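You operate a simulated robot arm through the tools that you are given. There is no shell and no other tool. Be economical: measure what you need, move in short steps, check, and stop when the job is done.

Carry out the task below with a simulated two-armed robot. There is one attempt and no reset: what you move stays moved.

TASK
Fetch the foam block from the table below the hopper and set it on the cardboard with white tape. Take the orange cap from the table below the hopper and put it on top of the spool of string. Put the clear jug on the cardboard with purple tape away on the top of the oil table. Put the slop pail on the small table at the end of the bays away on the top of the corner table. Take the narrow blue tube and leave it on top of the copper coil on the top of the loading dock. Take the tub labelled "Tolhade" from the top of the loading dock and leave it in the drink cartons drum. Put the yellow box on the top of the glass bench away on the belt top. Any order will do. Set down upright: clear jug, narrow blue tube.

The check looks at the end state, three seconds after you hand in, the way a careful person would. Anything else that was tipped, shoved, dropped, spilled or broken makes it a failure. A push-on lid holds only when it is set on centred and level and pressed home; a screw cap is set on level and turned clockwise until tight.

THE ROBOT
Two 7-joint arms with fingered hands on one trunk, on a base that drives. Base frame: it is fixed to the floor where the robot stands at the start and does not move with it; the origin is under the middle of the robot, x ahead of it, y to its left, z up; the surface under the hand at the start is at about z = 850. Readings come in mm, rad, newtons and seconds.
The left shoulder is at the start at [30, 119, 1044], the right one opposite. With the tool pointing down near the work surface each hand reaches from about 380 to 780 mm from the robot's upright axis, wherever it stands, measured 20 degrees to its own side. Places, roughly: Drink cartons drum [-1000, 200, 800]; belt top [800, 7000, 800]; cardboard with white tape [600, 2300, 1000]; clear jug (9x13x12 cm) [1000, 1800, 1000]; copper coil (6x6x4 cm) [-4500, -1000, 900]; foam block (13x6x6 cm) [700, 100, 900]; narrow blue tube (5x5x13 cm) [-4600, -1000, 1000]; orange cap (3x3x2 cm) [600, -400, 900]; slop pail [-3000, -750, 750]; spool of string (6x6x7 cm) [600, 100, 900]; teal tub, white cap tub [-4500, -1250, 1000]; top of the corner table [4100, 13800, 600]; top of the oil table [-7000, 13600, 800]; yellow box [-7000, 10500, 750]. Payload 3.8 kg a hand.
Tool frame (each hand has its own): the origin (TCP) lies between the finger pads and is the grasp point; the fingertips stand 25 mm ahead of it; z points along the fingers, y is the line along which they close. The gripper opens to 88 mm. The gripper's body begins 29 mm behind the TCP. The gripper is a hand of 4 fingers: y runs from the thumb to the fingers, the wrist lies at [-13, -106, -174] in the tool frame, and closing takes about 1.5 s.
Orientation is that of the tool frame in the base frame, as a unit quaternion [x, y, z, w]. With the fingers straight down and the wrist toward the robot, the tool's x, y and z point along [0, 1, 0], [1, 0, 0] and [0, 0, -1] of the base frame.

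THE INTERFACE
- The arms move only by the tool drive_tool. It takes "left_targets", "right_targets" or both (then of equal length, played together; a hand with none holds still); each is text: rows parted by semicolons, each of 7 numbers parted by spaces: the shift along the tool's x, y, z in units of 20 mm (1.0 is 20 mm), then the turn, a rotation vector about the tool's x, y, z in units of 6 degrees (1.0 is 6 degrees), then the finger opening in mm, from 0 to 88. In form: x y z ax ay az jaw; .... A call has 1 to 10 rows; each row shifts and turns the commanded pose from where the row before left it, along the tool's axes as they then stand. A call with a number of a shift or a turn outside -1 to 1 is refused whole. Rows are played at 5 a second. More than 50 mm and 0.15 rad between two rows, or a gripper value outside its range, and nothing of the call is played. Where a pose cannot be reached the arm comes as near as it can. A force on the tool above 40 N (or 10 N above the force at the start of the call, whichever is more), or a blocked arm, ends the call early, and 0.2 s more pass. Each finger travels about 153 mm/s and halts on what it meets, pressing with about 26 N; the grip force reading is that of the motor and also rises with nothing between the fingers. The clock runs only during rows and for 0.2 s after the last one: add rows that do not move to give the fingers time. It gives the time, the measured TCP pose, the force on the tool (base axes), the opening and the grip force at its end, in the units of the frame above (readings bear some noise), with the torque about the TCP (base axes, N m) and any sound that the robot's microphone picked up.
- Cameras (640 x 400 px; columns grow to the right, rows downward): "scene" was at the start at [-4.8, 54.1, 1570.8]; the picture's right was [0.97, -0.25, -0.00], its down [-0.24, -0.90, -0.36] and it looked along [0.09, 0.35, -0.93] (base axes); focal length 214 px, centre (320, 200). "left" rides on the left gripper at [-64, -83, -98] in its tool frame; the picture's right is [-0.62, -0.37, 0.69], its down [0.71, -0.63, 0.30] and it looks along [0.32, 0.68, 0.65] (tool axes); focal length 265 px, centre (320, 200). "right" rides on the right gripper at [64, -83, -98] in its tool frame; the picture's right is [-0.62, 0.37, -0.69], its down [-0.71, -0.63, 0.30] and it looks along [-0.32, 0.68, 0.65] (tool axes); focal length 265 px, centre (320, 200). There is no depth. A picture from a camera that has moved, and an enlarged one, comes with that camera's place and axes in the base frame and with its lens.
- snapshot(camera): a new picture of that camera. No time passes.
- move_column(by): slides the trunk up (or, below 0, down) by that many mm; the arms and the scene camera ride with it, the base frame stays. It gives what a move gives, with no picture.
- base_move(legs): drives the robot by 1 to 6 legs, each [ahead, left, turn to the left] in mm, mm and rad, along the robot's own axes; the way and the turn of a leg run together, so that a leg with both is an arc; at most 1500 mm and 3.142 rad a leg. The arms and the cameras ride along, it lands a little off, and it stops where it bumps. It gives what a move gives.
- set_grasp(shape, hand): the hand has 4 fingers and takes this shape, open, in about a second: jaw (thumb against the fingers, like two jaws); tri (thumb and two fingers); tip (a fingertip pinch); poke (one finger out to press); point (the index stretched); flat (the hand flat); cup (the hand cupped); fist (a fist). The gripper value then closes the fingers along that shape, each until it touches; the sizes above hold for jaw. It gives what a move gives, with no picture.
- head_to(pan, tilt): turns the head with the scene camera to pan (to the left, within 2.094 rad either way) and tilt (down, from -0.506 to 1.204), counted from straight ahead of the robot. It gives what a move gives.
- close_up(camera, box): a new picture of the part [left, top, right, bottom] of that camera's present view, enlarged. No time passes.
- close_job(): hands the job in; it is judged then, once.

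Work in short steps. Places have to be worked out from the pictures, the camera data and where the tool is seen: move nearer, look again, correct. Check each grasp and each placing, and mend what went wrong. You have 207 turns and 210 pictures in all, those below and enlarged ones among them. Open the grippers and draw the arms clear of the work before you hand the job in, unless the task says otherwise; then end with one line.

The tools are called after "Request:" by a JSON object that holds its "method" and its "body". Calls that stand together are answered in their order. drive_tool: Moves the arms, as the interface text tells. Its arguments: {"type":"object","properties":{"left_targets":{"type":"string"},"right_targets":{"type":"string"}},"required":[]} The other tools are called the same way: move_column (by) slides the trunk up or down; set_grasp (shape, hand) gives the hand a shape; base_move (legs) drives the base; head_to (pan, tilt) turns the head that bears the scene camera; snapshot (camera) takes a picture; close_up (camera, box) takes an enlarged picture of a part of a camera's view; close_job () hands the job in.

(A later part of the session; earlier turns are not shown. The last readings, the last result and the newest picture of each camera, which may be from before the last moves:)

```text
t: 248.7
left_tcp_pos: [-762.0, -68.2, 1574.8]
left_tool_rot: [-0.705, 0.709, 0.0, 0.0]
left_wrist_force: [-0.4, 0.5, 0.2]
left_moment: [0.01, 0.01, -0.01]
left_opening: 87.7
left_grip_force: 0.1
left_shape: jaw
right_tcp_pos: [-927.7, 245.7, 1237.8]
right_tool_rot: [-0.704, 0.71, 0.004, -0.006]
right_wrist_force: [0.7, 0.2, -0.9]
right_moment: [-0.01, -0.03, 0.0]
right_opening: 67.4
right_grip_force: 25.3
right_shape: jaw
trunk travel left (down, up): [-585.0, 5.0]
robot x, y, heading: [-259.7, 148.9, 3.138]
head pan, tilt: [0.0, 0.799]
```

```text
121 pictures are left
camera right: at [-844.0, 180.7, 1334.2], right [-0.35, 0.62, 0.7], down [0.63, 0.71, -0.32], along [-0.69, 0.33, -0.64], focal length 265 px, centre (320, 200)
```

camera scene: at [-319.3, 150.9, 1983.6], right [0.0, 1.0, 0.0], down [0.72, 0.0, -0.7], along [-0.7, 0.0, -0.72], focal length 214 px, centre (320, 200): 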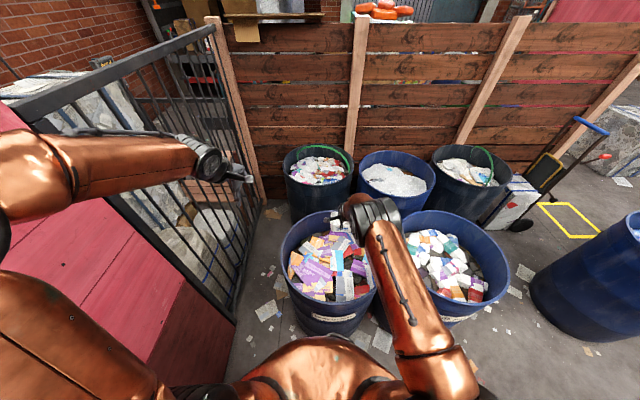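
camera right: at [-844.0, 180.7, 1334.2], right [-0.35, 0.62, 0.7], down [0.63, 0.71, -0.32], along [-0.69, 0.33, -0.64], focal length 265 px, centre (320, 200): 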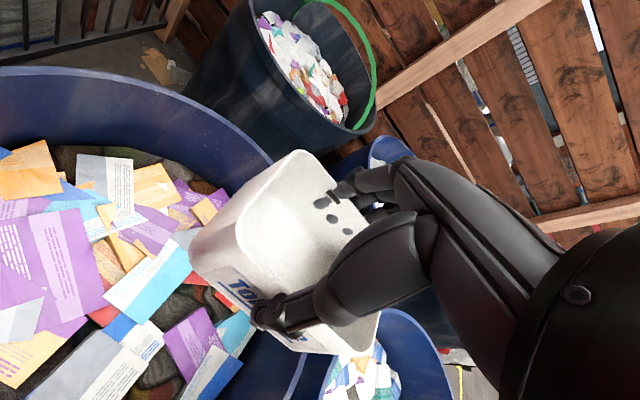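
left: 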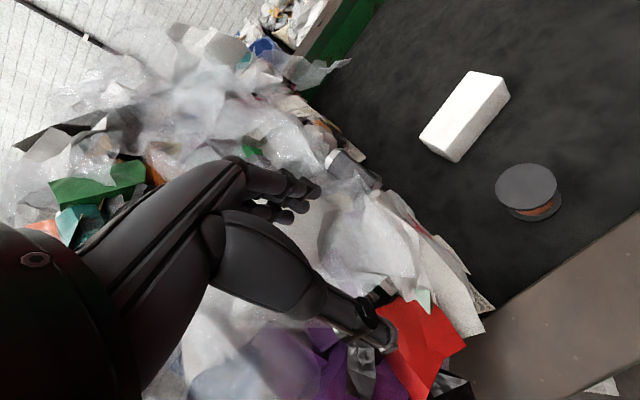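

I'll slide 50 mm to centre over the drum and lower the trunk 280 mm.

Request:
{"method": "base_move", "body": {"legs": [[0, 52, 0]]}}

Request:
{"method": "move_column", "body": {"by": -280}}

Request:
{"method": "snapshot", "body": {"camera": "right"}}

Request:
{"method": "snapshot", "body": {"camera": "scene"}}

```text
t: 249.6
left_tcp_pos: [-761.9, -113.1, 1577.1]
left_tool_rot: [-0.705, 0.709, -0.001, -0.002]
left_wrist_force: [0.2, 0.0, 0.6]
left_moment: [-0.03, -0.01, 0.03]
left_opening: 87.5
left_grip_force: 0.1
left_shape: jaw
right_tcp_pos: [-928.3, 199.8, 1236.6]
right_tool_rot: [-0.704, 0.71, 0.003, -0.007]
right_wrist_force: [0.1, 0.5, 0.3]
right_moment: [-0.01, -0.02, 0.02]
right_opening: 67.4
right_grip_force: 25.3
right_shape: jaw
trunk travel left (down, up): [-585.0, 5.0]
robot x, y, heading: [-260.5, 95.9, 3.141]
head pan, tilt: [0.0, 0.799]
```

```text
t: 252.5
left_tcp_pos: [-763.5, -121.1, 1297.0]
left_tool_rot: [-0.705, 0.709, 0.001, 0.001]
left_wrist_force: [0.6, -0.7, -0.4]
left_moment: [0.02, 0.02, -0.01]
left_opening: 87.9
left_grip_force: 0.0
left_shape: jaw
right_tcp_pos: [-927.7, 192.0, 957.9]
right_tool_rot: [-0.704, 0.71, 0.006, -0.005]
right_wrist_force: [-0.9, -0.3, -1.0]
right_moment: [0.01, -0.05, -0.01]
right_opening: 67.4
right_grip_force: 26.1
right_shape: jaw
trunk travel left (down, up): [-305.0, 285.0]
robot x, y, heading: [-260.4, 96.0, 3.136]
head pan, tilt: [0.0, 0.799]
```

```text
120 pictures are left
camera right: at [-844.5, 128.0, 1054.1], right [-0.35, 0.62, 0.7], down [0.63, 0.71, -0.31], along [-0.69, 0.33, -0.64], focal length 265 px, centre (320, 200)
```

right: 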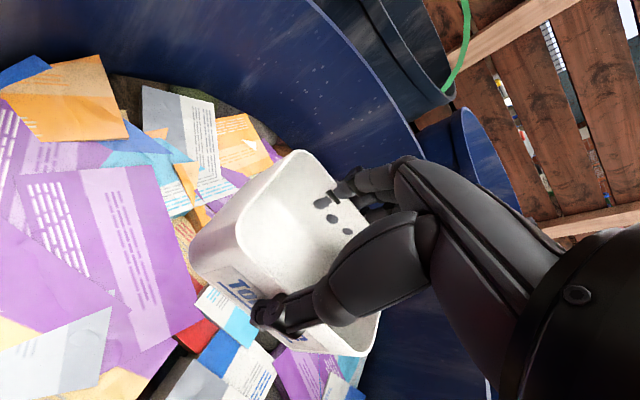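

```text
119 pictures are left
camera scene: at [-319.9, 95.3, 1703.7], right [0.0, 1.0, 0.0], down [0.72, 0.0, -0.7], along [-0.7, 0.0, -0.72], focal length 214 px, centre (320, 200)
```

scene: 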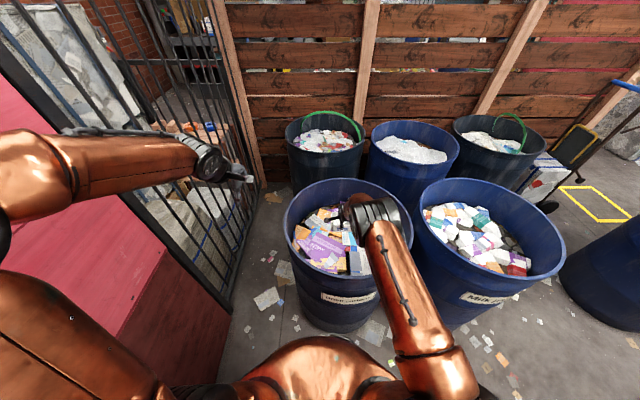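

Inside the drum. I'll lower by arm in steps, reading forces.

Request:
{"method": "drive_tool", "body": {"right_targets": "0.5 0 1 0 0 0 45; 0.5 0 1 0 0 0 45; 0 0 1 0 0 0 45; 0 0 0 0 0 0 45"}}

Request:
{"method": "snapshot", "body": {"camera": "right"}}

```text
t: 253.5
left_tcp_pos: [-762.5, -121.6, 1296.6]
left_tool_rot: [-0.705, 0.709, 0.0, 0.0]
left_wrist_force: [0.3, 0.7, -0.5]
left_moment: [-0.01, -0.01, 0.04]
left_opening: 87.6
left_grip_force: 0.1
left_shape: jaw
right_tcp_pos: [-928.6, 172.5, 896.7]
right_tool_rot: [-0.704, 0.711, 0.006, -0.005]
right_wrist_force: [0.3, 0.4, -0.6]
right_moment: [0.02, -0.01, -0.03]
right_opening: 67.8
right_grip_force: 26.0
right_shape: jaw
trunk travel left (down, up): [-305.0, 285.0]
robot x, y, heading: [-258.8, 98.3, 3.136]
head pan, tilt: [0.0, 0.799]
```

```text
118 pictures are left
camera right: at [-844.9, 107.2, 993.9], right [-0.35, 0.62, 0.7], down [0.63, 0.71, -0.31], along [-0.69, 0.33, -0.64], focal length 265 px, centre (320, 200)
```

right: 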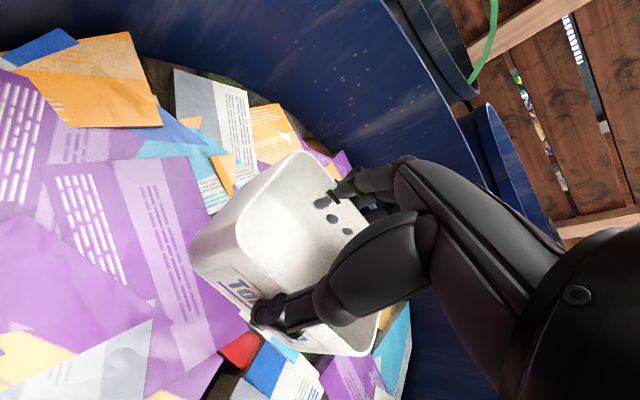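

Still above the contents. I'll continue lowering.

Request:
{"method": "drive_tool", "body": {"right_targets": "-0.5 0 0.6 0 0 0 45; -0.5 0 0.6 0 0 0 45; 0 0 0.5 0 0 0 45; 0 0 0.5 0 0 0 45; 0 0 0 0 0 0 45"}}

Request:
{"method": "snapshot", "body": {"camera": "right"}}

```text
t: 254.7
left_tcp_pos: [-762.7, -122.9, 1295.3]
left_tool_rot: [-0.705, 0.71, 0.0, 0.001]
left_wrist_force: [0.5, -0.2, -0.1]
left_moment: [0.0, -0.04, -0.02]
left_opening: 87.9
left_grip_force: 0.1
left_shape: jaw
right_tcp_pos: [-929.0, 193.8, 852.2]
right_tool_rot: [-0.704, 0.711, 0.005, -0.005]
right_wrist_force: [0.5, 0.2, -1.2]
right_moment: [-0.03, 0.01, -0.01]
right_opening: 67.3
right_grip_force: 25.8
right_shape: jaw
trunk travel left (down, up): [-305.0, 285.0]
robot x, y, heading: [-261.4, 90.8, 3.134]
head pan, tilt: [0.0, 0.799]
```

```text
117 pictures are left
camera right: at [-846.0, 128.5, 949.9], right [-0.35, 0.62, 0.7], down [0.63, 0.71, -0.31], along [-0.69, 0.33, -0.64], focal length 265 px, centre (320, 200)
```

right: 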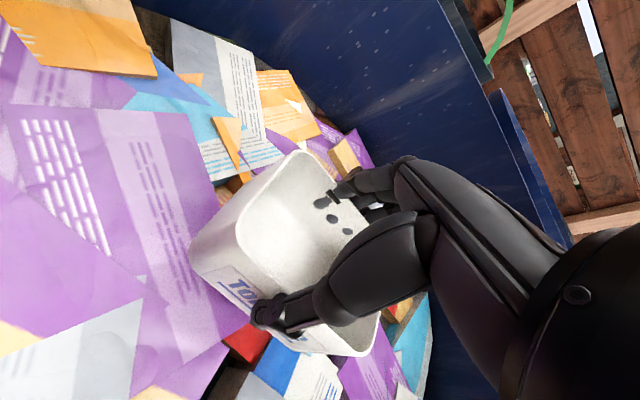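

I'll go on down in 8 mm rows.

Request:
{"method": "drive_tool", "body": {"right_targets": "0 0 0.4 0 0 0 45; 0 0 0.4 0 0 0 45; 0 0 0.4 0 0 0 45; 0 0 0.4 0 0 0 45; 0 0 0.4 0 0 0 45; 0 0 0 0 0 0 45"}}

Request:
{"method": "snapshot", "body": {"camera": "right"}}

```text
t: 256.1
left_tcp_pos: [-762.8, -122.1, 1296.1]
left_tool_rot: [-0.705, 0.709, 0.001, 0.001]
left_wrist_force: [0.4, -1.2, -0.6]
left_moment: [0.02, 0.01, -0.02]
left_opening: 87.9
left_grip_force: 0.1
left_shape: jaw
right_tcp_pos: [-930.2, 193.3, 814.0]
right_tool_rot: [-0.703, 0.711, 0.005, -0.004]
right_wrist_force: [0.7, -0.4, -0.1]
right_moment: [0.0, 0.02, -0.02]
right_opening: 67.6
right_grip_force: 26.1
right_shape: jaw
trunk travel left (down, up): [-305.0, 285.0]
robot x, y, heading: [-257.6, 94.8, 3.141]
head pan, tilt: [0.0, 0.799]
```

```text
116 pictures are left
camera right: at [-846.7, 128.1, 910.3], right [-0.35, 0.62, 0.7], down [0.63, 0.71, -0.31], along [-0.69, 0.33, -0.64], focal length 265 px, centre (320, 200)
```

right: 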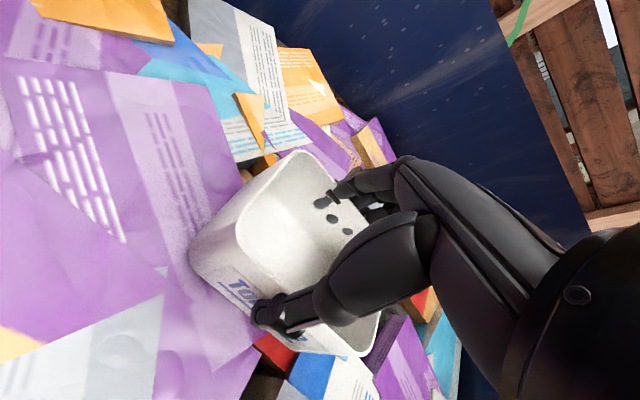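

Very near now. Another 16 mm, then release.

Request:
{"method": "drive_tool", "body": {"right_targets": "0 0 0.3 0 0 0 45; 0 0 0.3 0 0 0 45; 0 0 0.2 0 0 0 45; 0 0 0 0 0 0 60; 0 0 0 0 0 0 75; 0 0 0 0 0 0 88; 0 0 0 0 0 0 88; 0 0 0 0 0 0 88"}}

Request:
{"method": "snapshot", "body": {"camera": "right"}}

```text
t: 257.9
left_tcp_pos: [-763.1, -122.2, 1295.2]
left_tool_rot: [-0.705, 0.709, 0.001, 0.0]
left_wrist_force: [0.2, -0.1, -0.1]
left_moment: [-0.01, 0.0, -0.03]
left_opening: 87.6
left_grip_force: 0.3
left_shape: jaw
right_tcp_pos: [-927.0, 191.6, 803.8]
right_tool_rot: [-0.704, 0.71, 0.004, -0.005]
right_wrist_force: [-3.5, -0.3, 11.6]
right_moment: [-0.08, 0.26, -0.03]
right_opening: 88.1
right_grip_force: 0.1
right_shape: jaw
right hand out of reach, approached as far as the arm can: row 2
trunk travel left (down, up): [-305.0, 285.0]
robot x, y, heading: [-259.6, 95.7, 3.139]
head pan, tilt: [0.0, 0.799]
```

```text
115 pictures are left
camera right: at [-843.8, 126.2, 900.7], right [-0.35, 0.62, 0.7], down [0.63, 0.71, -0.31], along [-0.69, 0.33, -0.65], focal length 265 px, centre (320, 200)
```

right: 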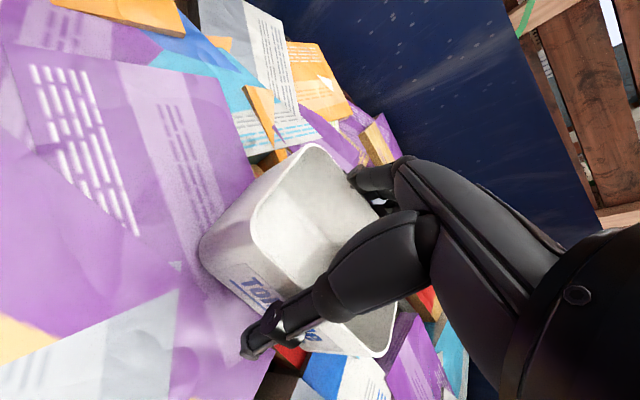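

Released with contact. I'll rise and check that the tub stays.

Request:
{"method": "drive_tool", "body": {"right_targets": "0 0 -0.3 0 0 0 88; 0 0 -0.7 0 0 0 88; 0 0 -1 0 0 0 88; 0 0 -1 0 0 0 88; 0 0 -1 0 0 0 88; 0 0 0 0 0 0 88"}}

Request:
{"method": "snapshot", "body": {"camera": "right"}}

```text
t: 259.3
left_tcp_pos: [-763.2, -120.6, 1295.5]
left_tool_rot: [-0.704, 0.71, 0.0, 0.001]
left_wrist_force: [0.3, 0.5, -0.4]
left_moment: [0.0, -0.01, -0.02]
left_opening: 87.9
left_grip_force: 0.0
left_shape: jaw
right_tcp_pos: [-928.3, 194.2, 882.4]
right_tool_rot: [-0.704, 0.71, 0.005, -0.005]
right_wrist_force: [-0.8, 0.5, 0.2]
right_moment: [-0.03, -0.04, -0.02]
right_opening: 88.0
right_grip_force: 0.0
right_shape: jaw
trunk travel left (down, up): [-305.0, 285.0]
robot x, y, heading: [-257.6, 94.4, 3.137]
head pan, tilt: [0.0, 0.799]
```

```text
114 pictures are left
camera right: at [-845.7, 127.8, 980.8], right [-0.35, 0.62, 0.7], down [0.63, 0.71, -0.31], along [-0.69, 0.33, -0.64], focal length 265 px, centre (320, 200)
```

right: 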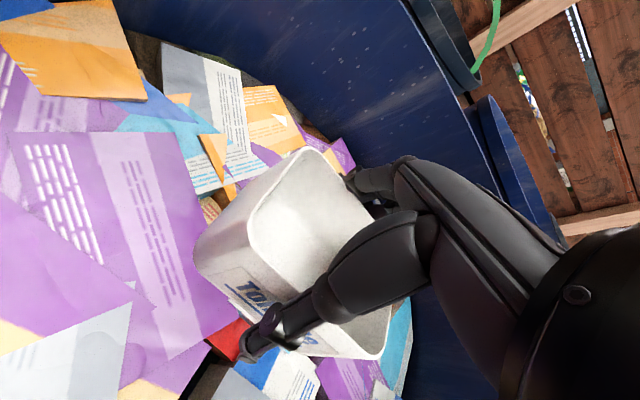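

The tub clings like the foam did. I'll lower it again and use the flat shape to free it.

Request:
{"method": "drive_tool", "body": {"right_targets": "0 0 1 0 0 0 88; 0 0 1 0 0 0 88; 0 0 1 0 0 0 88; 0 0 0.5 0 0 0 88; 0 0 0 0 0 0 88"}}

Request:
{"method": "set_grasp", "body": {"hand": "right", "shape": "flat"}}

Request:
{"method": "drive_tool", "body": {"right_targets": "0 0 -0.5 0 0 0 88; 0 0 -0.5 0 0 0 88; 0 0 -1 0 0 0 88; 0 0 -1 0 0 0 88; 0 0 -1 0 0 0 88; 0 0 0 0 0 0 88"}}

Request:
{"method": "snapshot", "body": {"camera": "right"}}

```text
t: 260.5
left_tcp_pos: [-762.5, -122.9, 1295.2]
left_tool_rot: [-0.704, 0.71, 0.0, 0.0]
left_wrist_force: [0.6, -0.4, 0.8]
left_moment: [0.02, 0.04, 0.03]
left_opening: 88.0
left_grip_force: 0.0
left_shape: jaw
right_tcp_pos: [-928.9, 192.8, 813.3]
right_tool_rot: [-0.703, 0.711, 0.006, -0.005]
right_wrist_force: [-0.7, 0.6, -0.9]
right_moment: [0.02, 0.03, -0.02]
right_opening: 87.6
right_grip_force: 0.0
right_shape: jaw
trunk travel left (down, up): [-305.0, 285.0]
robot x, y, heading: [-258.4, 97.1, 3.132]
head pan, tilt: [0.0, 0.799]
```

```text
t: 261.4
left_tcp_pos: [-763.9, -122.6, 1295.6]
left_tool_rot: [-0.705, 0.709, 0.001, 0.001]
left_wrist_force: [0.6, 0.1, 0.3]
left_moment: [0.01, 0.01, -0.01]
left_opening: 88.1
left_grip_force: 0.0
left_shape: jaw
right_tcp_pos: [-930.1, 191.7, 814.1]
right_tool_rot: [-0.704, 0.71, 0.006, -0.005]
right_wrist_force: [0.0, -0.9, -0.7]
right_moment: [-0.01, -0.01, 0.02]
right_opening: 80.5
right_grip_force: 0.0
right_shape: flat
trunk travel left (down, up): [-305.0, 285.0]
robot x, y, heading: [-259.4, 94.7, 3.135]
head pan, tilt: [0.0, 0.799]
```

```text
t: 262.8
left_tcp_pos: [-763.7, -121.3, 1296.2]
left_tool_rot: [-0.705, 0.71, 0.001, 0.001]
left_wrist_force: [0.6, 0.3, -0.1]
left_moment: [0.0, 0.0, 0.01]
left_opening: 87.6
left_grip_force: 0.0
left_shape: jaw
right_tcp_pos: [-928.8, 191.4, 893.9]
right_tool_rot: [-0.704, 0.71, 0.005, -0.004]
right_wrist_force: [-0.1, 0.6, 0.6]
right_moment: [-0.01, -0.01, 0.01]
right_opening: 80.9
right_grip_force: 0.0
right_shape: flat
trunk travel left (down, up): [-305.0, 285.0]
robot x, y, heading: [-257.7, 96.4, 3.134]
head pan, tilt: [0.0, 0.799]
```

```text
113 pictures are left
camera right: at [-845.3, 127.6, 990.7], right [-0.35, 0.62, 0.7], down [0.63, 0.71, -0.31], along [-0.69, 0.33, -0.64], focal length 265 px, centre (320, 200)
```

right: 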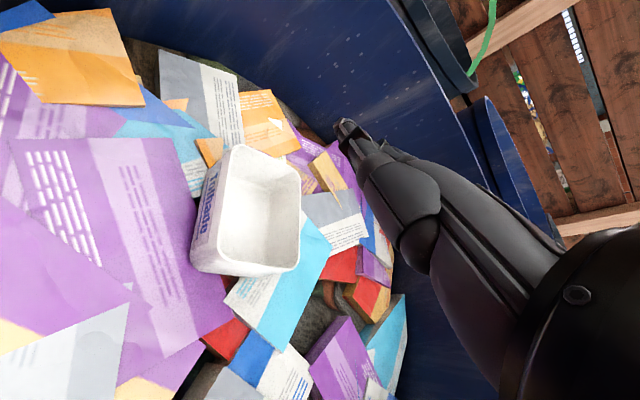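

The tub lies free in the drum. I'll raise up, reset the hand, and drive back around for the pail.

Request:
{"method": "move_column", "body": {"by": 280}}

Request:
{"method": "set_grasp", "body": {"hand": "right", "shape": "jaw"}}

Request:
{"method": "base_move", "body": {"legs": [[-50, -1450, 0.005], [0, -1450, 0], [0, -1380, 0], [1480, 0, 0], [650, 430, 0], [750, 600, 0]]}}

```text
t: 265.6
left_tcp_pos: [-762.4, -122.7, 1575.3]
left_tool_rot: [-0.704, 0.71, 0.001, 0.0]
left_wrist_force: [0.3, -0.4, 0.1]
left_moment: [0.0, 0.02, 0.01]
left_opening: 87.7
left_grip_force: 0.0
left_shape: jaw
right_tcp_pos: [-929.1, 194.0, 1172.0]
right_tool_rot: [-0.704, 0.71, 0.005, -0.005]
right_wrist_force: [0.6, -0.6, 0.2]
right_moment: [-0.01, -0.02, 0.01]
right_opening: 80.6
right_grip_force: 0.0
right_shape: flat
trunk travel left (down, up): [-585.0, 5.0]
robot x, y, heading: [-262.2, 97.5, 3.141]
head pan, tilt: [0.0, 0.799]
```

```text
t: 266.5
left_tcp_pos: [-763.4, -121.2, 1575.9]
left_tool_rot: [-0.704, 0.71, 0.001, 0.0]
left_wrist_force: [-0.1, -0.1, 0.5]
left_moment: [0.02, -0.03, -0.01]
left_opening: 87.8
left_grip_force: 0.0
left_shape: jaw
right_tcp_pos: [-928.5, 192.6, 1173.9]
right_tool_rot: [-0.704, 0.71, 0.005, -0.004]
right_wrist_force: [0.3, -0.7, -0.1]
right_moment: [0.03, 0.0, -0.03]
right_opening: 87.9
right_grip_force: 0.1
right_shape: jaw
trunk travel left (down, up): [-585.0, 5.0]
robot x, y, heading: [-259.3, 96.7, 3.141]
head pan, tilt: [0.0, 0.799]
```

```text
t: 302.4
left_tcp_pos: [-3595.6, 3251.5, 1576.7]
left_tool_rot: [-0.69, 0.724, 0.001, 0.0]
left_wrist_force: [-0.6, -0.1, 0.5]
left_moment: [-0.01, 0.0, 0.02]
left_opening: 87.5
left_grip_force: 0.2
left_shape: jaw
right_tcp_pos: [-3746.2, 3571.6, 1173.3]
right_tool_rot: [-0.689, 0.725, 0.006, -0.004]
right_wrist_force: [-0.7, 0.0, -0.5]
right_moment: [0.0, 0.01, -0.03]
right_opening: 87.5
right_grip_force: 0.1
right_shape: jaw
trunk travel left (down, up): [-585.0, 5.0]
robot x, y, heading: [-3081.7, 3448.2, 3.097]
head pan, tilt: [0.0, 0.799]
```

I'll drive down the passage and face the pail.

Request:
{"method": "base_move", "body": {"legs": [[930, 0, 0.044], [0, 0, 1.571], [1500, 0, 0], [1500, 0, 0], [750, 0, 0]]}}

```text
t: 328.9
left_tcp_pos: [-3944.9, -810.2, 1575.2]
left_tool_rot: [1.0, -0.021, -0.002, 0.0]
left_wrist_force: [-0.3, 0.7, 0.1]
left_moment: [0.03, 0.02, 0.02]
left_opening: 87.9
left_grip_force: 0.1
left_shape: jaw
right_tcp_pos: [-4265.3, -964.5, 1174.1]
right_tool_rot: [1.0, -0.023, 0.0, 0.007]
right_wrist_force: [-0.7, 0.5, -0.1]
right_moment: [-0.03, -0.03, 0.02]
right_opening: 87.9
right_grip_force: 0.2
right_shape: jaw
trunk travel left (down, up): [-585.0, 5.0]
robot x, y, heading: [-4145.8, -301.1, -1.611]
head pan, tilt: [0.0, 0.799]
```

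Turn to face the pail and begin configuring both hands for a two-sided rim grip (thumbs outside, fingers inside).

Request:
{"method": "base_move", "body": {"legs": [[0, 0, 1.611], [150, -415, 0]]}}

Request:
{"method": "drive_tool", "body": {"left_targets": "-1 0.6 1 0 0 0 88; -1 0.6 1 0 0 0 88; -1 0.6 1 0 0 0 88; -1 0.6 1 0 0 0 88; -1 0.6 1 0 0 0 88; 0 0 1 0 0 1 88; 0 0 1 0 0 1 88; 0 0 1 0 0 1 88; 0 0 1 0 0 1 88; 0 0 1 0 0 1 88", "right_targets": "-0.2 -1 0 0 0 0 88; -0.2 -1 0 0 0 0 88; -0.2 -1 0 0 0 0 88; -0.2 -1 0 0 0 0 88; -0.2 -1 0 0 0 0 88; 0 0 0 0 0 -1 88; 0 0 0 0 0 -1 88; 0 0 0 0 0 -1 88; 0 0 0 0 0 -1 88; 0 0 0 0 0 -1 88"}}

Request:
{"method": "drive_tool", "body": {"left_targets": "0 0 1 0 0 1 88; 0 0 1 0 0 1 88; 0 0 1 0 0 1 88; 0 0 1 0 0 1 88; 0 0 1 0 0 1 88; 0 0 1 0 0 1 88; 0 0 1 0 0 1 88; 0 0 1 0 0 1 88; 0 0 1 0 0 1 88; 0 0 1 0 0 1 88", "right_targets": "0 0 0 0 0 -1 88; 0 0 0 0 0 -1 88; 0 0 0 0 0 -1 88; 0 0 0 0 0 -1 88; 0 0 0 0 0 -1 88; 0 0 0 0 0 -1 88; 0 0 0 0 0 -1 88; 0 0 0 0 0 -1 88; 0 0 0 0 0 -1 88; 0 0 0 0 0 -1 88"}}

Request:
{"method": "head_to", "body": {"pan": 0, "tilt": 0.7}}

Request:
{"method": "snapshot", "body": {"camera": "scene"}}

```text
t: 335.5
left_tcp_pos: [-3495.1, -502.4, 1574.5]
left_tool_rot: [0.708, 0.706, -0.001, 0.002]
left_wrist_force: [0.3, 0.1, -1.0]
left_moment: [0.01, 0.05, 0.01]
left_opening: 87.6
left_grip_force: 0.1
left_shape: jaw
right_tcp_pos: [-3328.8, -816.3, 1173.3]
right_tool_rot: [0.71, 0.705, 0.005, 0.005]
right_wrist_force: [-0.4, 0.7, 0.4]
right_moment: [0.02, 0.01, -0.01]
right_opening: 87.8
right_grip_force: 0.1
right_shape: jaw
trunk travel left (down, up): [-585.0, 5.0]
robot x, y, heading: [-3998.5, -719.6, 0.001]
head pan, tilt: [0.0, 0.799]
```

```text
t: 337.7
left_tcp_pos: [-3431.0, -601.2, 1375.0]
left_tool_rot: [0.867, 0.498, -0.001, 0.002]
left_wrist_force: [-0.6, 0.1, -0.1]
left_moment: [0.01, -0.04, -0.01]
left_opening: 87.7
left_grip_force: 0.1
left_shape: jaw
right_tcp_pos: [-3427.4, -835.9, 1171.6]
right_tool_rot: [0.503, 0.865, 0.002, 0.006]
right_wrist_force: [-0.7, 0.2, -0.4]
right_moment: [0.01, -0.03, 0.02]
right_opening: 88.2
right_grip_force: 0.0
right_shape: jaw
trunk travel left (down, up): [-585.0, 5.0]
robot x, y, heading: [-3999.1, -721.6, -0.002]
head pan, tilt: [0.0, 0.799]
```

```text
t: 339.9
left_tcp_pos: [-3432.4, -602.7, 1174.0]
left_tool_rot: [1.0, -0.003, 0.001, 0.001]
left_wrist_force: [-0.6, 0.3, -0.7]
left_moment: [0.0, 0.0, 0.01]
left_opening: 87.4
left_grip_force: 0.1
left_shape: jaw
right_tcp_pos: [-3427.1, -836.5, 1171.8]
right_tool_rot: [0.002, 1.0, 0.0, 0.006]
right_wrist_force: [-0.1, 0.2, 0.1]
right_moment: [0.02, -0.01, -0.01]
right_opening: 87.9
right_grip_force: 0.0
right_shape: jaw
trunk travel left (down, up): [-585.0, 5.0]
robot x, y, heading: [-3995.9, -718.6, 0.003]
head pan, tilt: [0.0, 0.799]
```

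```text
t: 340.6
left_tcp_pos: [-3433.7, -604.1, 1175.4]
left_tool_rot: [1.0, -0.002, -0.001, 0.001]
left_wrist_force: [0.4, -0.6, -1.0]
left_moment: [0.03, -0.05, 0.02]
left_opening: 87.7
left_grip_force: 0.2
left_shape: jaw
right_tcp_pos: [-3426.8, -836.7, 1171.9]
right_tool_rot: [0.004, 1.0, 0.0, 0.006]
right_wrist_force: [0.0, -0.4, -0.3]
right_moment: [0.01, 0.02, 0.02]
right_opening: 87.8
right_grip_force: 0.0
right_shape: jaw
trunk travel left (down, up): [-585.0, 5.0]
robot x, y, heading: [-3994.8, -719.9, 0.001]
head pan, tilt: [0.0, 0.7]
```

```text
112 pictures are left
camera scene: at [-3930.4, -721.0, 1991.7], right [0.0, -1.0, 0.0], down [-0.64, 0.0, -0.76], along [0.76, 0.0, -0.64], focal length 214 px, centre (320, 200)
```

scene: 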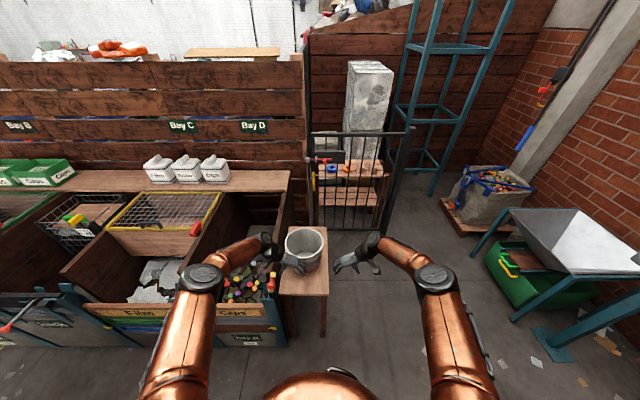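

Arms are set symmetrically. I'll zoom onto the pail.

Request:
{"method": "close_up", "body": {"camera": "scene", "box": [250, 200, 370, 300]}}

```text
4.00 times, centred on (310, 250) of scene
camera zoom: at [-3930.4, -721.0, 1991.7], right [0.0, -1.0, 0.0], down [-0.64, 0.0, -0.76], along [0.76, 0.0, -0.64], focal length 858 px, centre (360, 0)
```

zoom: 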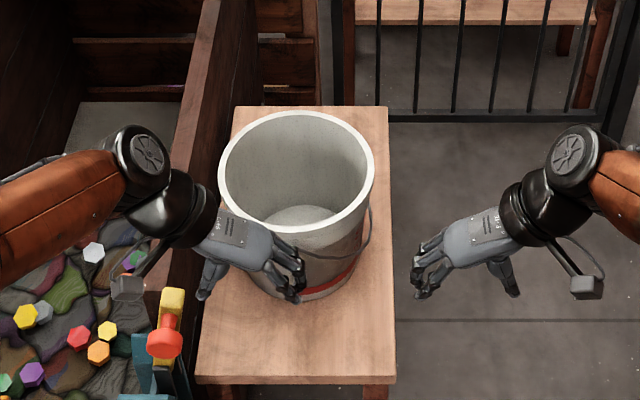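

The pail is empty; triangulated rim centre is (-3119,-627), rim z≈973, ø236. The bay partition (top ~1000–1040) is close on its left, so I'll first shift the pail slightly right with the right hand. I'll extend the arms and drive up.

Request:
{"method": "drive_tool", "body": {"left_targets": "1 0 0 0 0 0 88; 1 0 0 0 0 0 88; 1 0 0 0 0 0 88; 1 0 0 0 0 0 88; 0 0 0 0 0 0 88", "right_targets": "-1 0 0 0 0 0 88; -1 0 0 0 0 0 88; -1 0 0 0 0 0 88; -1 0 0 0 0 0 88; 0 0 0 0 0 0 88"}}

Request:
{"method": "base_move", "body": {"legs": [[231, 93, 0]]}}

Request:
{"method": "snapshot", "body": {"camera": "right"}}

Request:
{"method": "snapshot", "body": {"camera": "left"}}

```text
t: 341.8
left_tcp_pos: [-3395.9, -609.9, 1186.2]
left_tool_rot: [1.0, -0.002, 0.0, 0.003]
left_wrist_force: [0.4, -0.6, 0.0]
left_moment: [-0.01, -0.02, 0.01]
left_opening: 87.8
left_grip_force: 0.1
left_shape: jaw
left hand out of reach, approached as far as the arm can: row 2, 3, 4
right_tcp_pos: [-3399.0, -836.6, 1171.8]
right_tool_rot: [0.004, 1.0, 0.0, 0.007]
right_wrist_force: [-0.9, 0.3, -0.6]
right_moment: [-0.01, -0.01, -0.02]
right_opening: 87.9
right_grip_force: 0.0
right_shape: jaw
right hand out of reach, approached as far as the arm can: row 2, 3, 4
trunk travel left (down, up): [-585.0, 5.0]
robot x, y, heading: [-4000.2, -721.7, 0.002]
head pan, tilt: [0.0, 0.7]
```

```text
t: 343.6
left_tcp_pos: [-3167.5, -515.3, 1187.8]
left_tool_rot: [1.0, -0.001, 0.0, 0.001]
left_wrist_force: [0.6, -0.3, 0.2]
left_moment: [0.01, 0.01, -0.02]
left_opening: 87.6
left_grip_force: 0.0
left_shape: jaw
right_tcp_pos: [-3168.5, -741.8, 1173.4]
right_tool_rot: [0.003, 1.0, 0.0, 0.006]
right_wrist_force: [0.0, -0.6, 0.1]
right_moment: [0.02, -0.01, 0.0]
right_opening: 87.8
right_grip_force: 0.1
right_shape: jaw
trunk travel left (down, up): [-585.0, 5.0]
robot x, y, heading: [-3764.8, -626.0, 0.005]
head pan, tilt: [0.0, 0.7]
```

```text
110 pictures are left
camera right: at [-3236.2, -825.1, 1270.5], right [0.61, 0.37, 0.7], down [0.72, -0.63, -0.29], along [0.34, 0.68, -0.65], focal length 265 px, centre (320, 200)
```

right: 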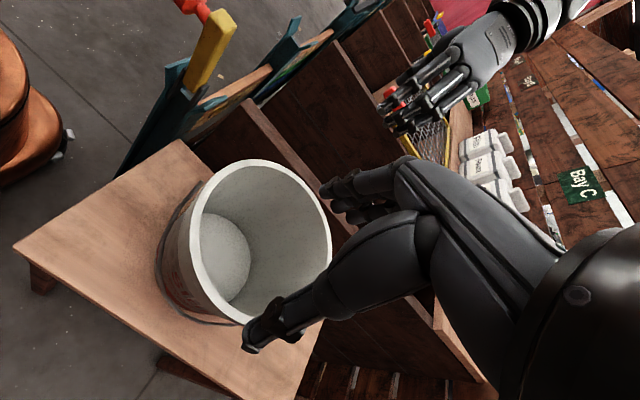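

```text
109 pictures are left
camera left: at [-3232.8, -432.1, 1284.9], right [-0.62, 0.37, -0.69], down [0.72, 0.63, -0.31], along [0.32, -0.69, -0.65], focal length 265 px, centre (320, 200)
```

left: 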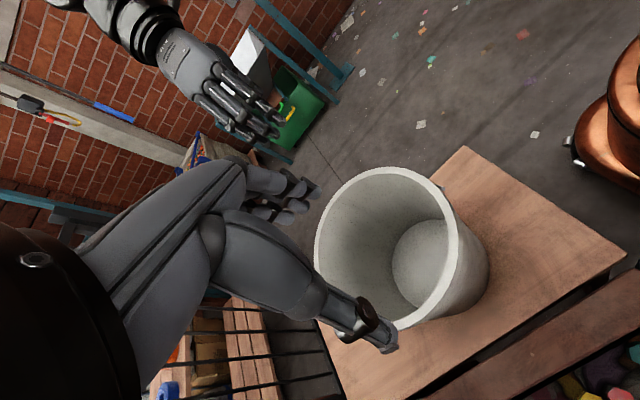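

Both wrist views agree: rim centre about (-3113,-627), rim z≈930, partition at y≈-448 (top ≈932), leaving enough room with a narrower opening. I'll move ahead 53 mm and lower 150 mm.

Request:
{"method": "drive_tool", "body": {"left_targets": "0 0 0.35 0 0 0 60; 0 0 0.35 0 0 0 60; 0 0 0 0 0 0 60", "right_targets": "0 0 0 0 0 0 60; 0 0 0 0 0 0 60; 0 0 0 0 0 0 60"}}

Request:
{"method": "base_move", "body": {"legs": [[53, 0, 0]]}}

Request:
{"method": "move_column", "body": {"by": -170}}

Request:
{"method": "snapshot", "body": {"camera": "right"}}

Request:
{"method": "snapshot", "body": {"camera": "left"}}

```text
t: 344.4
left_tcp_pos: [-3170.9, -513.7, 1172.8]
left_tool_rot: [1.0, -0.001, 0.0, 0.001]
left_wrist_force: [0.0, -0.4, 0.3]
left_moment: [0.02, 0.0, -0.01]
left_opening: 60.1
left_grip_force: 0.1
left_shape: jaw
left hand out of reach, approached as far as the arm can: row 2
right_tcp_pos: [-3167.4, -741.8, 1172.9]
right_tool_rot: [0.003, 1.0, 0.0, 0.007]
right_wrist_force: [-0.4, 0.3, 0.5]
right_moment: [0.01, -0.01, 0.02]
right_opening: 60.1
right_grip_force: 0.1
right_shape: jaw
trunk travel left (down, up): [-585.0, 5.0]
robot x, y, heading: [-3766.3, -627.3, 0.003]
head pan, tilt: [0.0, 0.7]
```

```text
t: 345.3
left_tcp_pos: [-3128.8, -513.3, 1177.6]
left_tool_rot: [1.0, -0.001, 0.004, 0.001]
left_wrist_force: [-0.9, -0.4, 0.6]
left_moment: [0.0, -0.04, 0.0]
left_opening: 60.2
left_grip_force: 0.0
left_shape: jaw
right_tcp_pos: [-3125.3, -741.4, 1178.0]
right_tool_rot: [0.002, 1.0, 0.0, 0.01]
right_wrist_force: [-0.6, -1.8, 1.5]
right_moment: [-0.01, -0.06, -0.02]
right_opening: 60.1
right_grip_force: 0.0
right_shape: jaw
trunk travel left (down, up): [-585.0, 5.0]
robot x, y, heading: [-3713.1, -625.6, 0.004]
head pan, tilt: [0.0, 0.7]
```

```text
t: 347.2
left_tcp_pos: [-3119.7, -512.8, 1002.7]
left_tool_rot: [1.0, -0.001, 0.001, 0.0]
left_wrist_force: [-1.0, 0.1, 0.5]
left_moment: [0.0, -0.01, 0.03]
left_opening: 60.2
left_grip_force: 0.1
left_shape: jaw
right_tcp_pos: [-3116.7, -740.9, 1001.1]
right_tool_rot: [0.003, 1.0, 0.0, 0.007]
right_wrist_force: [0.1, 0.2, -0.1]
right_moment: [-0.04, 0.0, 0.01]
right_opening: 60.6
right_grip_force: 0.1
right_shape: jaw
trunk travel left (down, up): [-415.0, 175.0]
robot x, y, heading: [-3713.5, -623.6, 0.001]
head pan, tilt: [0.0, 0.7]
```

```text
108 pictures are left
camera right: at [-3182.8, -824.8, 1100.2], right [0.61, 0.37, 0.7], down [0.72, -0.63, -0.29], along [0.34, 0.68, -0.65], focal length 265 px, centre (320, 200)
```

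right: 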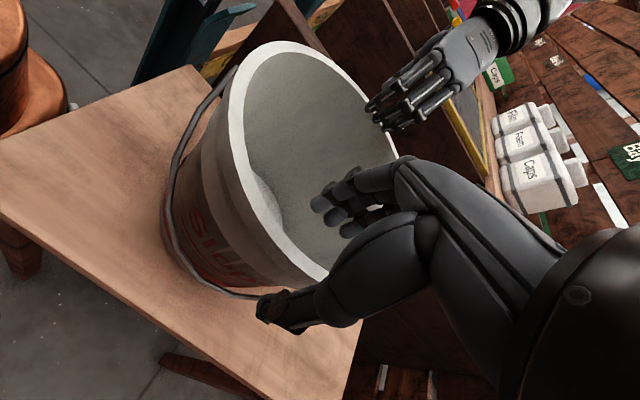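

```text
107 pictures are left
camera left: at [-3185.1, -430.7, 1101.0], right [-0.62, 0.37, -0.69], down [0.72, 0.63, -0.31], along [0.32, -0.69, -0.65], focal length 265 px, centre (320, 200)
```

left: 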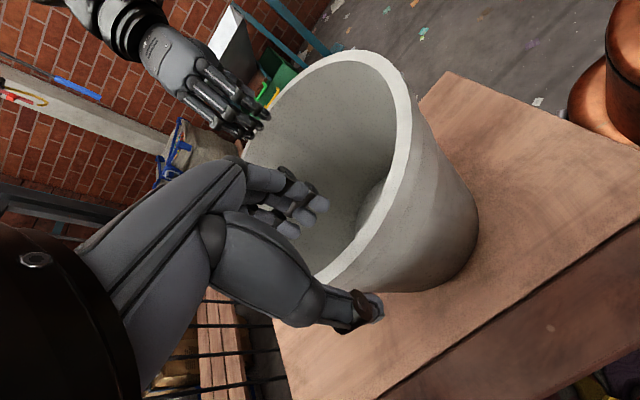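

Both hands straddle the rim, and the wire bail's lug is close to the right thumb, so I'll move 18 mm ahead before descending 75 mm.

Request:
{"method": "base_move", "body": {"legs": [[18, 0, 0]]}}

Request:
{"method": "move_column", "body": {"by": -72}}

Request:
{"method": "snapshot", "body": {"camera": "right"}}

Request:
{"method": "snapshot", "body": {"camera": "left"}}

```text
t: 348.0
left_tcp_pos: [-3103.8, -514.4, 1004.4]
left_tool_rot: [1.0, 0.0, 0.0, 0.001]
left_wrist_force: [-0.3, -0.2, 0.8]
left_moment: [-0.03, -0.01, -0.02]
left_opening: 60.4
left_grip_force: 0.1
left_shape: jaw
right_tcp_pos: [-3099.7, -741.5, 1003.4]
right_tool_rot: [0.002, 1.0, 0.0, 0.008]
right_wrist_force: [0.4, -0.6, -0.1]
right_moment: [-0.01, -0.05, -0.08]
right_opening: 60.3
right_grip_force: 0.1
right_shape: jaw
trunk travel left (down, up): [-415.0, 175.0]
robot x, y, heading: [-3697.3, -628.2, 0.0]
head pan, tilt: [0.0, 0.7]
```

```text
t: 349.1
left_tcp_pos: [-3102.8, -514.1, 929.9]
left_tool_rot: [1.0, -0.001, -0.001, 0.001]
left_wrist_force: [-0.5, 0.0, -0.6]
left_moment: [0.02, 0.02, 0.01]
left_opening: 60.3
left_grip_force: 0.1
left_shape: jaw
right_tcp_pos: [-3098.2, -741.9, 931.1]
right_tool_rot: [0.002, 1.0, 0.0, 0.007]
right_wrist_force: [-1.0, -0.1, 0.6]
right_moment: [0.03, 0.0, 0.0]
right_opening: 60.2
right_grip_force: 0.0
right_shape: jaw
trunk travel left (down, up): [-343.0, 247.0]
robot x, y, heading: [-3697.4, -624.8, 0.001]
head pan, tilt: [0.0, 0.7]
```

```text
106 pictures are left
camera right: at [-3165.5, -824.8, 1028.3], right [0.61, 0.37, 0.7], down [0.72, -0.63, -0.29], along [0.34, 0.68, -0.65], focal length 265 px, centre (320, 200)
```

right: 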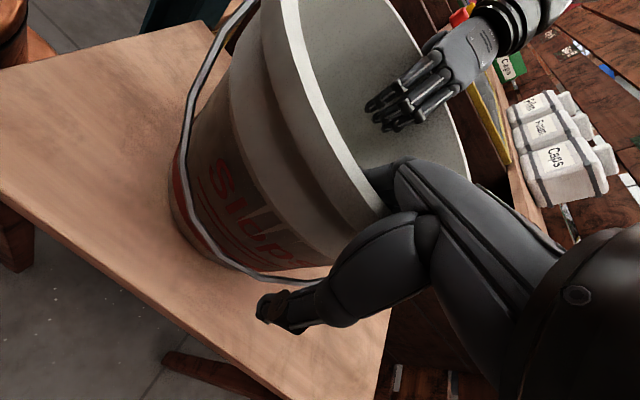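

```text
105 pictures are left
camera left: at [-3167.7, -430.6, 1029.1], right [-0.62, 0.37, -0.69], down [0.72, 0.63, -0.31], along [0.32, -0.69, -0.65], focal length 265 px, centre (320, 200)
```

left: 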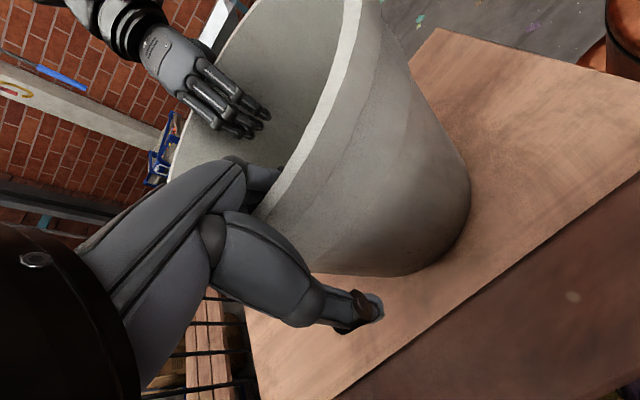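

The rim is near the palm, so I'll raise 12 mm and close both hands.

Request:
{"method": "move_column", "body": {"by": 12}}

Request:
{"method": "drive_tool", "body": {"left_targets": "0 0 0 0 0 0 45; 0 0 0 0 0 0 30; 0 0 0 0 0 0 15; 0 0 0 0 0 0 0; 0 0 0 0 0 0 0; 0 0 0 0 0 0 0; 0 0 0 0 0 0 0; 0 0 0 0 0 0 0", "right_targets": "0 0 0 0 0 0 45; 0 0 0 0 0 0 30; 0 0 0 0 0 0 15; 0 0 0 0 0 0 0; 0 0 0 0 0 0 0; 0 0 0 0 0 0 0; 0 0 0 0 0 0 0; 0 0 0 0 0 0 0"}}

Request:
{"method": "snapshot", "body": {"camera": "right"}}

Request:
{"method": "snapshot", "body": {"camera": "left"}}

```text
t: 349.7
left_tcp_pos: [-3102.3, -513.2, 942.9]
left_tool_rot: [1.0, -0.001, 0.0, 0.001]
left_wrist_force: [0.6, -0.1, -0.2]
left_moment: [0.0, 0.01, 0.05]
left_opening: 60.0
left_grip_force: 0.0
left_shape: jaw
right_tcp_pos: [-3098.4, -741.4, 941.6]
right_tool_rot: [0.002, 1.0, -0.001, 0.008]
right_wrist_force: [-0.5, 0.5, 0.2]
right_moment: [0.01, -0.02, -0.01]
right_opening: 60.0
right_grip_force: 0.1
right_shape: jaw
trunk travel left (down, up): [-355.0, 235.0]
robot x, y, heading: [-3696.5, -625.7, -0.001]
head pan, tilt: [0.0, 0.7]
```

```text
t: 351.5
left_tcp_pos: [-3101.7, -512.9, 942.3]
left_tool_rot: [1.0, 0.0, -0.001, 0.0]
left_wrist_force: [-1.6, -3.9, 0.6]
left_moment: [-0.13, 0.01, -0.09]
left_opening: 4.0
left_grip_force: 25.5
left_shape: jaw
right_tcp_pos: [-3098.5, -743.1, 942.0]
right_tool_rot: [0.003, 1.0, 0.001, 0.006]
right_wrist_force: [-0.2, 3.1, 1.1]
right_moment: [0.14, 0.02, 0.13]
right_opening: 4.0
right_grip_force: 26.2
right_shape: jaw
trunk travel left (down, up): [-355.0, 235.0]
robot x, y, heading: [-3693.2, -627.4, 0.004]
head pan, tilt: [0.0, 0.7]
```

```text
104 pictures are left
camera right: at [-3165.4, -824.9, 1039.9], right [0.61, 0.37, 0.7], down [0.72, -0.63, -0.29], along [0.34, 0.68, -0.65], focal length 265 px, centre (320, 200)
```

right: 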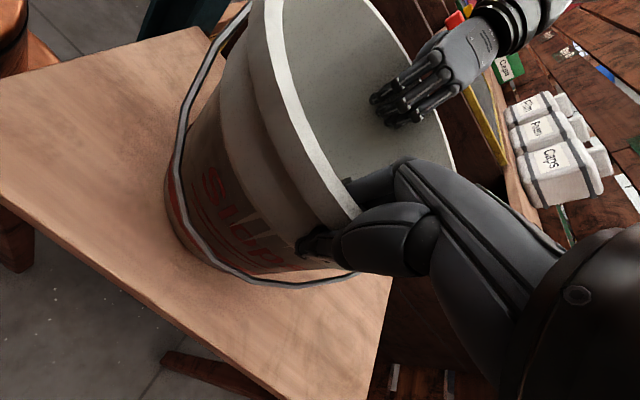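

```text
103 pictures are left
camera left: at [-3167.5, -430.7, 1040.7], right [-0.62, 0.37, -0.69], down [0.72, 0.63, -0.31], along [0.32, -0.69, -0.65], focal length 265 px, centre (320, 200)
```

left: 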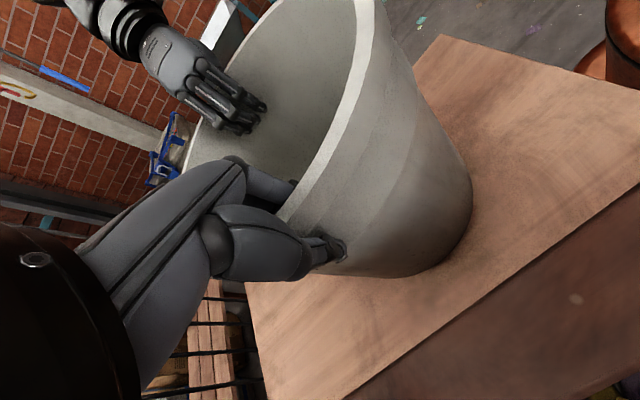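

Both hands grip the 4 mm wall. I'll lift with the trunk 40 mm and check.

Request:
{"method": "move_column", "body": {"by": 50}}

Request:
{"method": "snapshot", "body": {"camera": "scene"}}

```text
t: 352.4
left_tcp_pos: [-3100.8, -512.9, 992.5]
left_tool_rot: [1.0, -0.002, -0.001, 0.001]
left_wrist_force: [0.1, -3.8, -2.3]
left_moment: [-0.03, -0.02, -0.12]
left_opening: 4.3
left_grip_force: 25.7
left_shape: jaw
right_tcp_pos: [-3098.1, -742.5, 991.9]
right_tool_rot: [0.003, 1.0, 0.0, 0.006]
right_wrist_force: [1.0, 3.3, -1.9]
right_moment: [0.16, -0.04, 0.11]
right_opening: 3.8
right_grip_force: 25.8
right_shape: jaw
trunk travel left (down, up): [-405.0, 185.0]
robot x, y, heading: [-3699.3, -626.7, 0.004]
head pan, tilt: [0.0, 0.7]
```

```text
102 pictures are left
camera scene: at [-3629.7, -626.5, 1811.7], right [0.0, -1.0, 0.0], down [-0.64, 0.0, -0.76], along [0.76, 0.0, -0.64], focal length 214 px, centre (320, 200)
```

scene: 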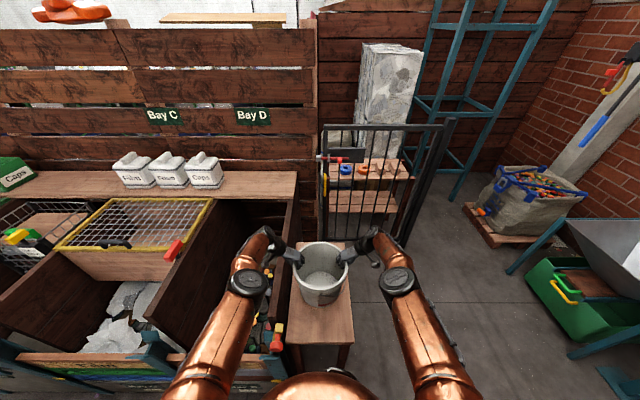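

The pail lifts level, about 0.45 kg. I'll raise fully, back away and turn to travel north.

Request:
{"method": "move_column", "body": {"by": 180}}

Request:
{"method": "base_move", "body": {"legs": [[-430, 0, 0], [0, 500, 0], [0, 0, 1.571]]}}

Request:
{"method": "base_move", "body": {"legs": [[1500, -60, 0], [1500, -60, 0], [550, 0, 0]]}}

```text
t: 354.4
left_tcp_pos: [-3101.3, -513.3, 1171.7]
left_tool_rot: [1.0, -0.001, -0.001, 0.0]
left_wrist_force: [0.4, -3.2, -3.1]
left_moment: [-0.1, 0.0, -0.1]
left_opening: 4.0
left_grip_force: 26.0
left_shape: jaw
right_tcp_pos: [-3097.2, -741.7, 1172.0]
right_tool_rot: [0.003, 1.0, 0.0, 0.006]
right_wrist_force: [0.0, 2.9, -2.0]
right_moment: [0.11, -0.01, 0.12]
right_opening: 3.3
right_grip_force: 25.9
right_shape: jaw
trunk travel left (down, up): [-585.0, 5.0]
robot x, y, heading: [-3696.5, -627.0, -0.005]
head pan, tilt: [0.0, 0.7]
```

```text
t: 363.4
left_tcp_pos: [-4249.4, 459.5, 1171.8]
left_tool_rot: [0.704, 0.71, 0.0, 0.001]
left_wrist_force: [3.8, 0.5, -2.7]
left_moment: [0.01, -0.09, -0.07]
left_opening: 4.0
left_grip_force: 25.8
left_shape: jaw
right_tcp_pos: [-4020.5, 464.6, 1172.8]
right_tool_rot: [0.71, -0.705, -0.004, -0.004]
right_wrist_force: [-1.5, -0.7, -2.9]
right_moment: [0.01, 0.1, 0.11]
right_opening: 3.8
right_grip_force: 26.1
right_shape: jaw
trunk travel left (down, up): [-585.0, 5.0]
robot x, y, heading: [-4132.6, -137.0, 1.583]
head pan, tilt: [0.0, 0.7]
```

```text
refused: leg 1 is longer than a leg can be; nothing moved
```

I'll shorten the legs and continue.

Request:
{"method": "base_move", "body": {"legs": [[1490, -60, -0.012], [1490, -60, 0], [600, 0, 0], [0, -1000, 0], [600, -750, 0], [450, -600, 0]]}}

Request:
{"method": "head_to", "body": {"pan": -0.5, "tilt": 0.2}}

Request:
{"method": "snapshot", "body": {"camera": "scene"}}

```text
t: 393.7
left_tcp_pos: [-1640.0, 4940.0, 1172.1]
left_tool_rot: [0.727, 0.687, 0.0, 0.002]
left_wrist_force: [2.9, -0.4, -2.7]
left_moment: [0.04, -0.08, -0.14]
left_opening: 4.0
left_grip_force: 26.0
left_shape: jaw
right_tcp_pos: [-1413.1, 4933.3, 1172.5]
right_tool_rot: [-0.686, 0.727, 0.004, 0.004]
right_wrist_force: [-2.0, 0.2, -1.6]
right_moment: [0.0, 0.12, 0.1]
right_opening: 3.6
right_grip_force: 25.7
right_shape: jaw
trunk travel left (down, up): [-585.0, 5.0]
robot x, y, heading: [-1559.2, 4341.1, 1.518]
head pan, tilt: [0.0, 0.7]
```

```text
t: 394.6
left_tcp_pos: [-1640.7, 4941.1, 1171.6]
left_tool_rot: [0.727, 0.686, 0.0, 0.002]
left_wrist_force: [0.5, -0.4, -3.1]
left_moment: [0.02, -0.09, -0.13]
left_opening: 3.7
left_grip_force: 25.6
left_shape: jaw
right_tcp_pos: [-1412.7, 4932.6, 1172.0]
right_tool_rot: [-0.686, 0.727, 0.004, 0.004]
right_wrist_force: [-1.2, -0.6, -3.4]
right_moment: [0.0, 0.1, 0.11]
right_opening: 3.5
right_grip_force: 25.7
right_shape: jaw
trunk travel left (down, up): [-585.0, 5.0]
robot x, y, heading: [-1559.8, 4341.2, 1.52]
head pan, tilt: [-0.499, 0.201]
```

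```text
101 pictures are left
camera scene: at [-1511.2, 4402.0, 2037.1], right [0.85, -0.52, 0.0], down [-0.1, -0.17, -0.98], along [0.51, 0.83, -0.2], focal length 214 px, centre (320, 200)
```

scene: 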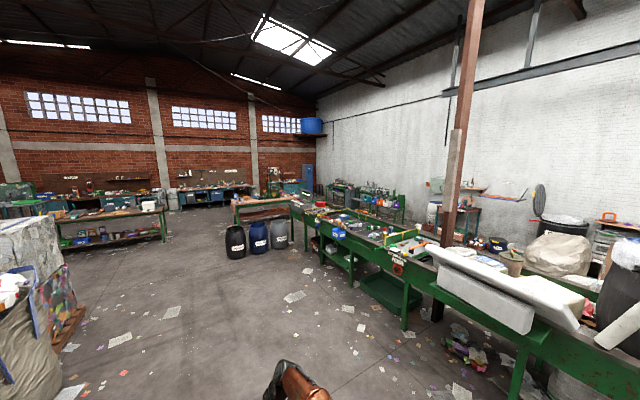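

The corner table is in the far right corner, and there's open floor along x≈-1700 up to y≈11500. I'll drive north.

Request:
{"method": "base_move", "body": {"legs": [[1450, 100, 0.05], [1450, 0, 0], [1450, 0, 0], [1300, 0, 0]]}}

Request:
{"method": "head_to", "body": {"pan": -0.7, "tilt": 0.25}}

Request:
{"method": "snapshot", "body": {"camera": "scene"}}

```text
t: 421.4
left_tcp_pos: [-1625.2, 10559.3, 1172.4]
left_tool_rot: [0.719, 0.695, 0.0, 0.002]
left_wrist_force: [2.0, 0.0, -2.4]
left_moment: [0.02, -0.11, -0.12]
left_opening: 4.3
left_grip_force: 25.5
left_shape: jaw
right_tcp_pos: [-1397.9, 10556.9, 1173.0]
right_tool_rot: [-0.695, 0.719, 0.004, 0.005]
right_wrist_force: [-2.3, 0.5, -2.5]
right_moment: [0.03, 0.1, 0.09]
right_opening: 3.6
right_grip_force: 25.8
right_shape: jaw
trunk travel left (down, up): [-585.0, 5.0]
robot x, y, heading: [-1527.7, 9961.5, 1.548]
head pan, tilt: [-0.499, 0.201]
```

```text
t: 422.1
left_tcp_pos: [-1624.1, 10560.5, 1172.5]
left_tool_rot: [0.719, 0.695, 0.0, 0.002]
left_wrist_force: [0.4, -0.4, -2.1]
left_moment: [0.0, -0.09, -0.09]
left_opening: 4.0
left_grip_force: 26.3
left_shape: jaw
right_tcp_pos: [-1397.3, 10556.8, 1171.6]
right_tool_rot: [-0.695, 0.719, 0.005, 0.004]
right_wrist_force: [-0.9, 0.3, -2.0]
right_moment: [0.02, 0.07, 0.1]
right_opening: 3.5
right_grip_force: 25.9
right_shape: jaw
trunk travel left (down, up): [-585.0, 5.0]
robot x, y, heading: [-1526.2, 9960.0, 1.542]
head pan, tilt: [-0.7, 0.25]
```

```text
100 pictures are left
camera scene: at [-1467.8, 10013.6, 2032.6], right [0.75, -0.66, 0.0], down [-0.16, -0.19, -0.97], along [0.64, 0.72, -0.25], focal length 214 px, centre (320, 200)
```

scene: 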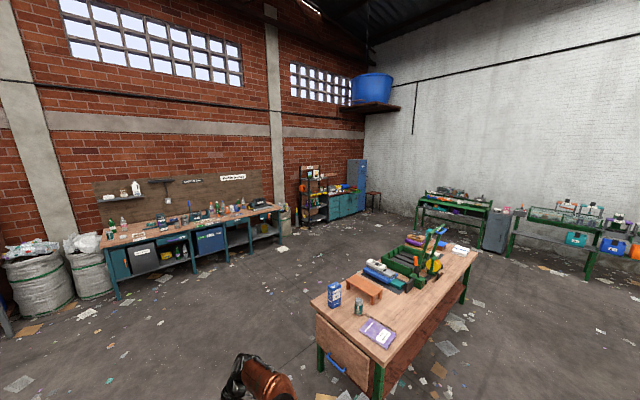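

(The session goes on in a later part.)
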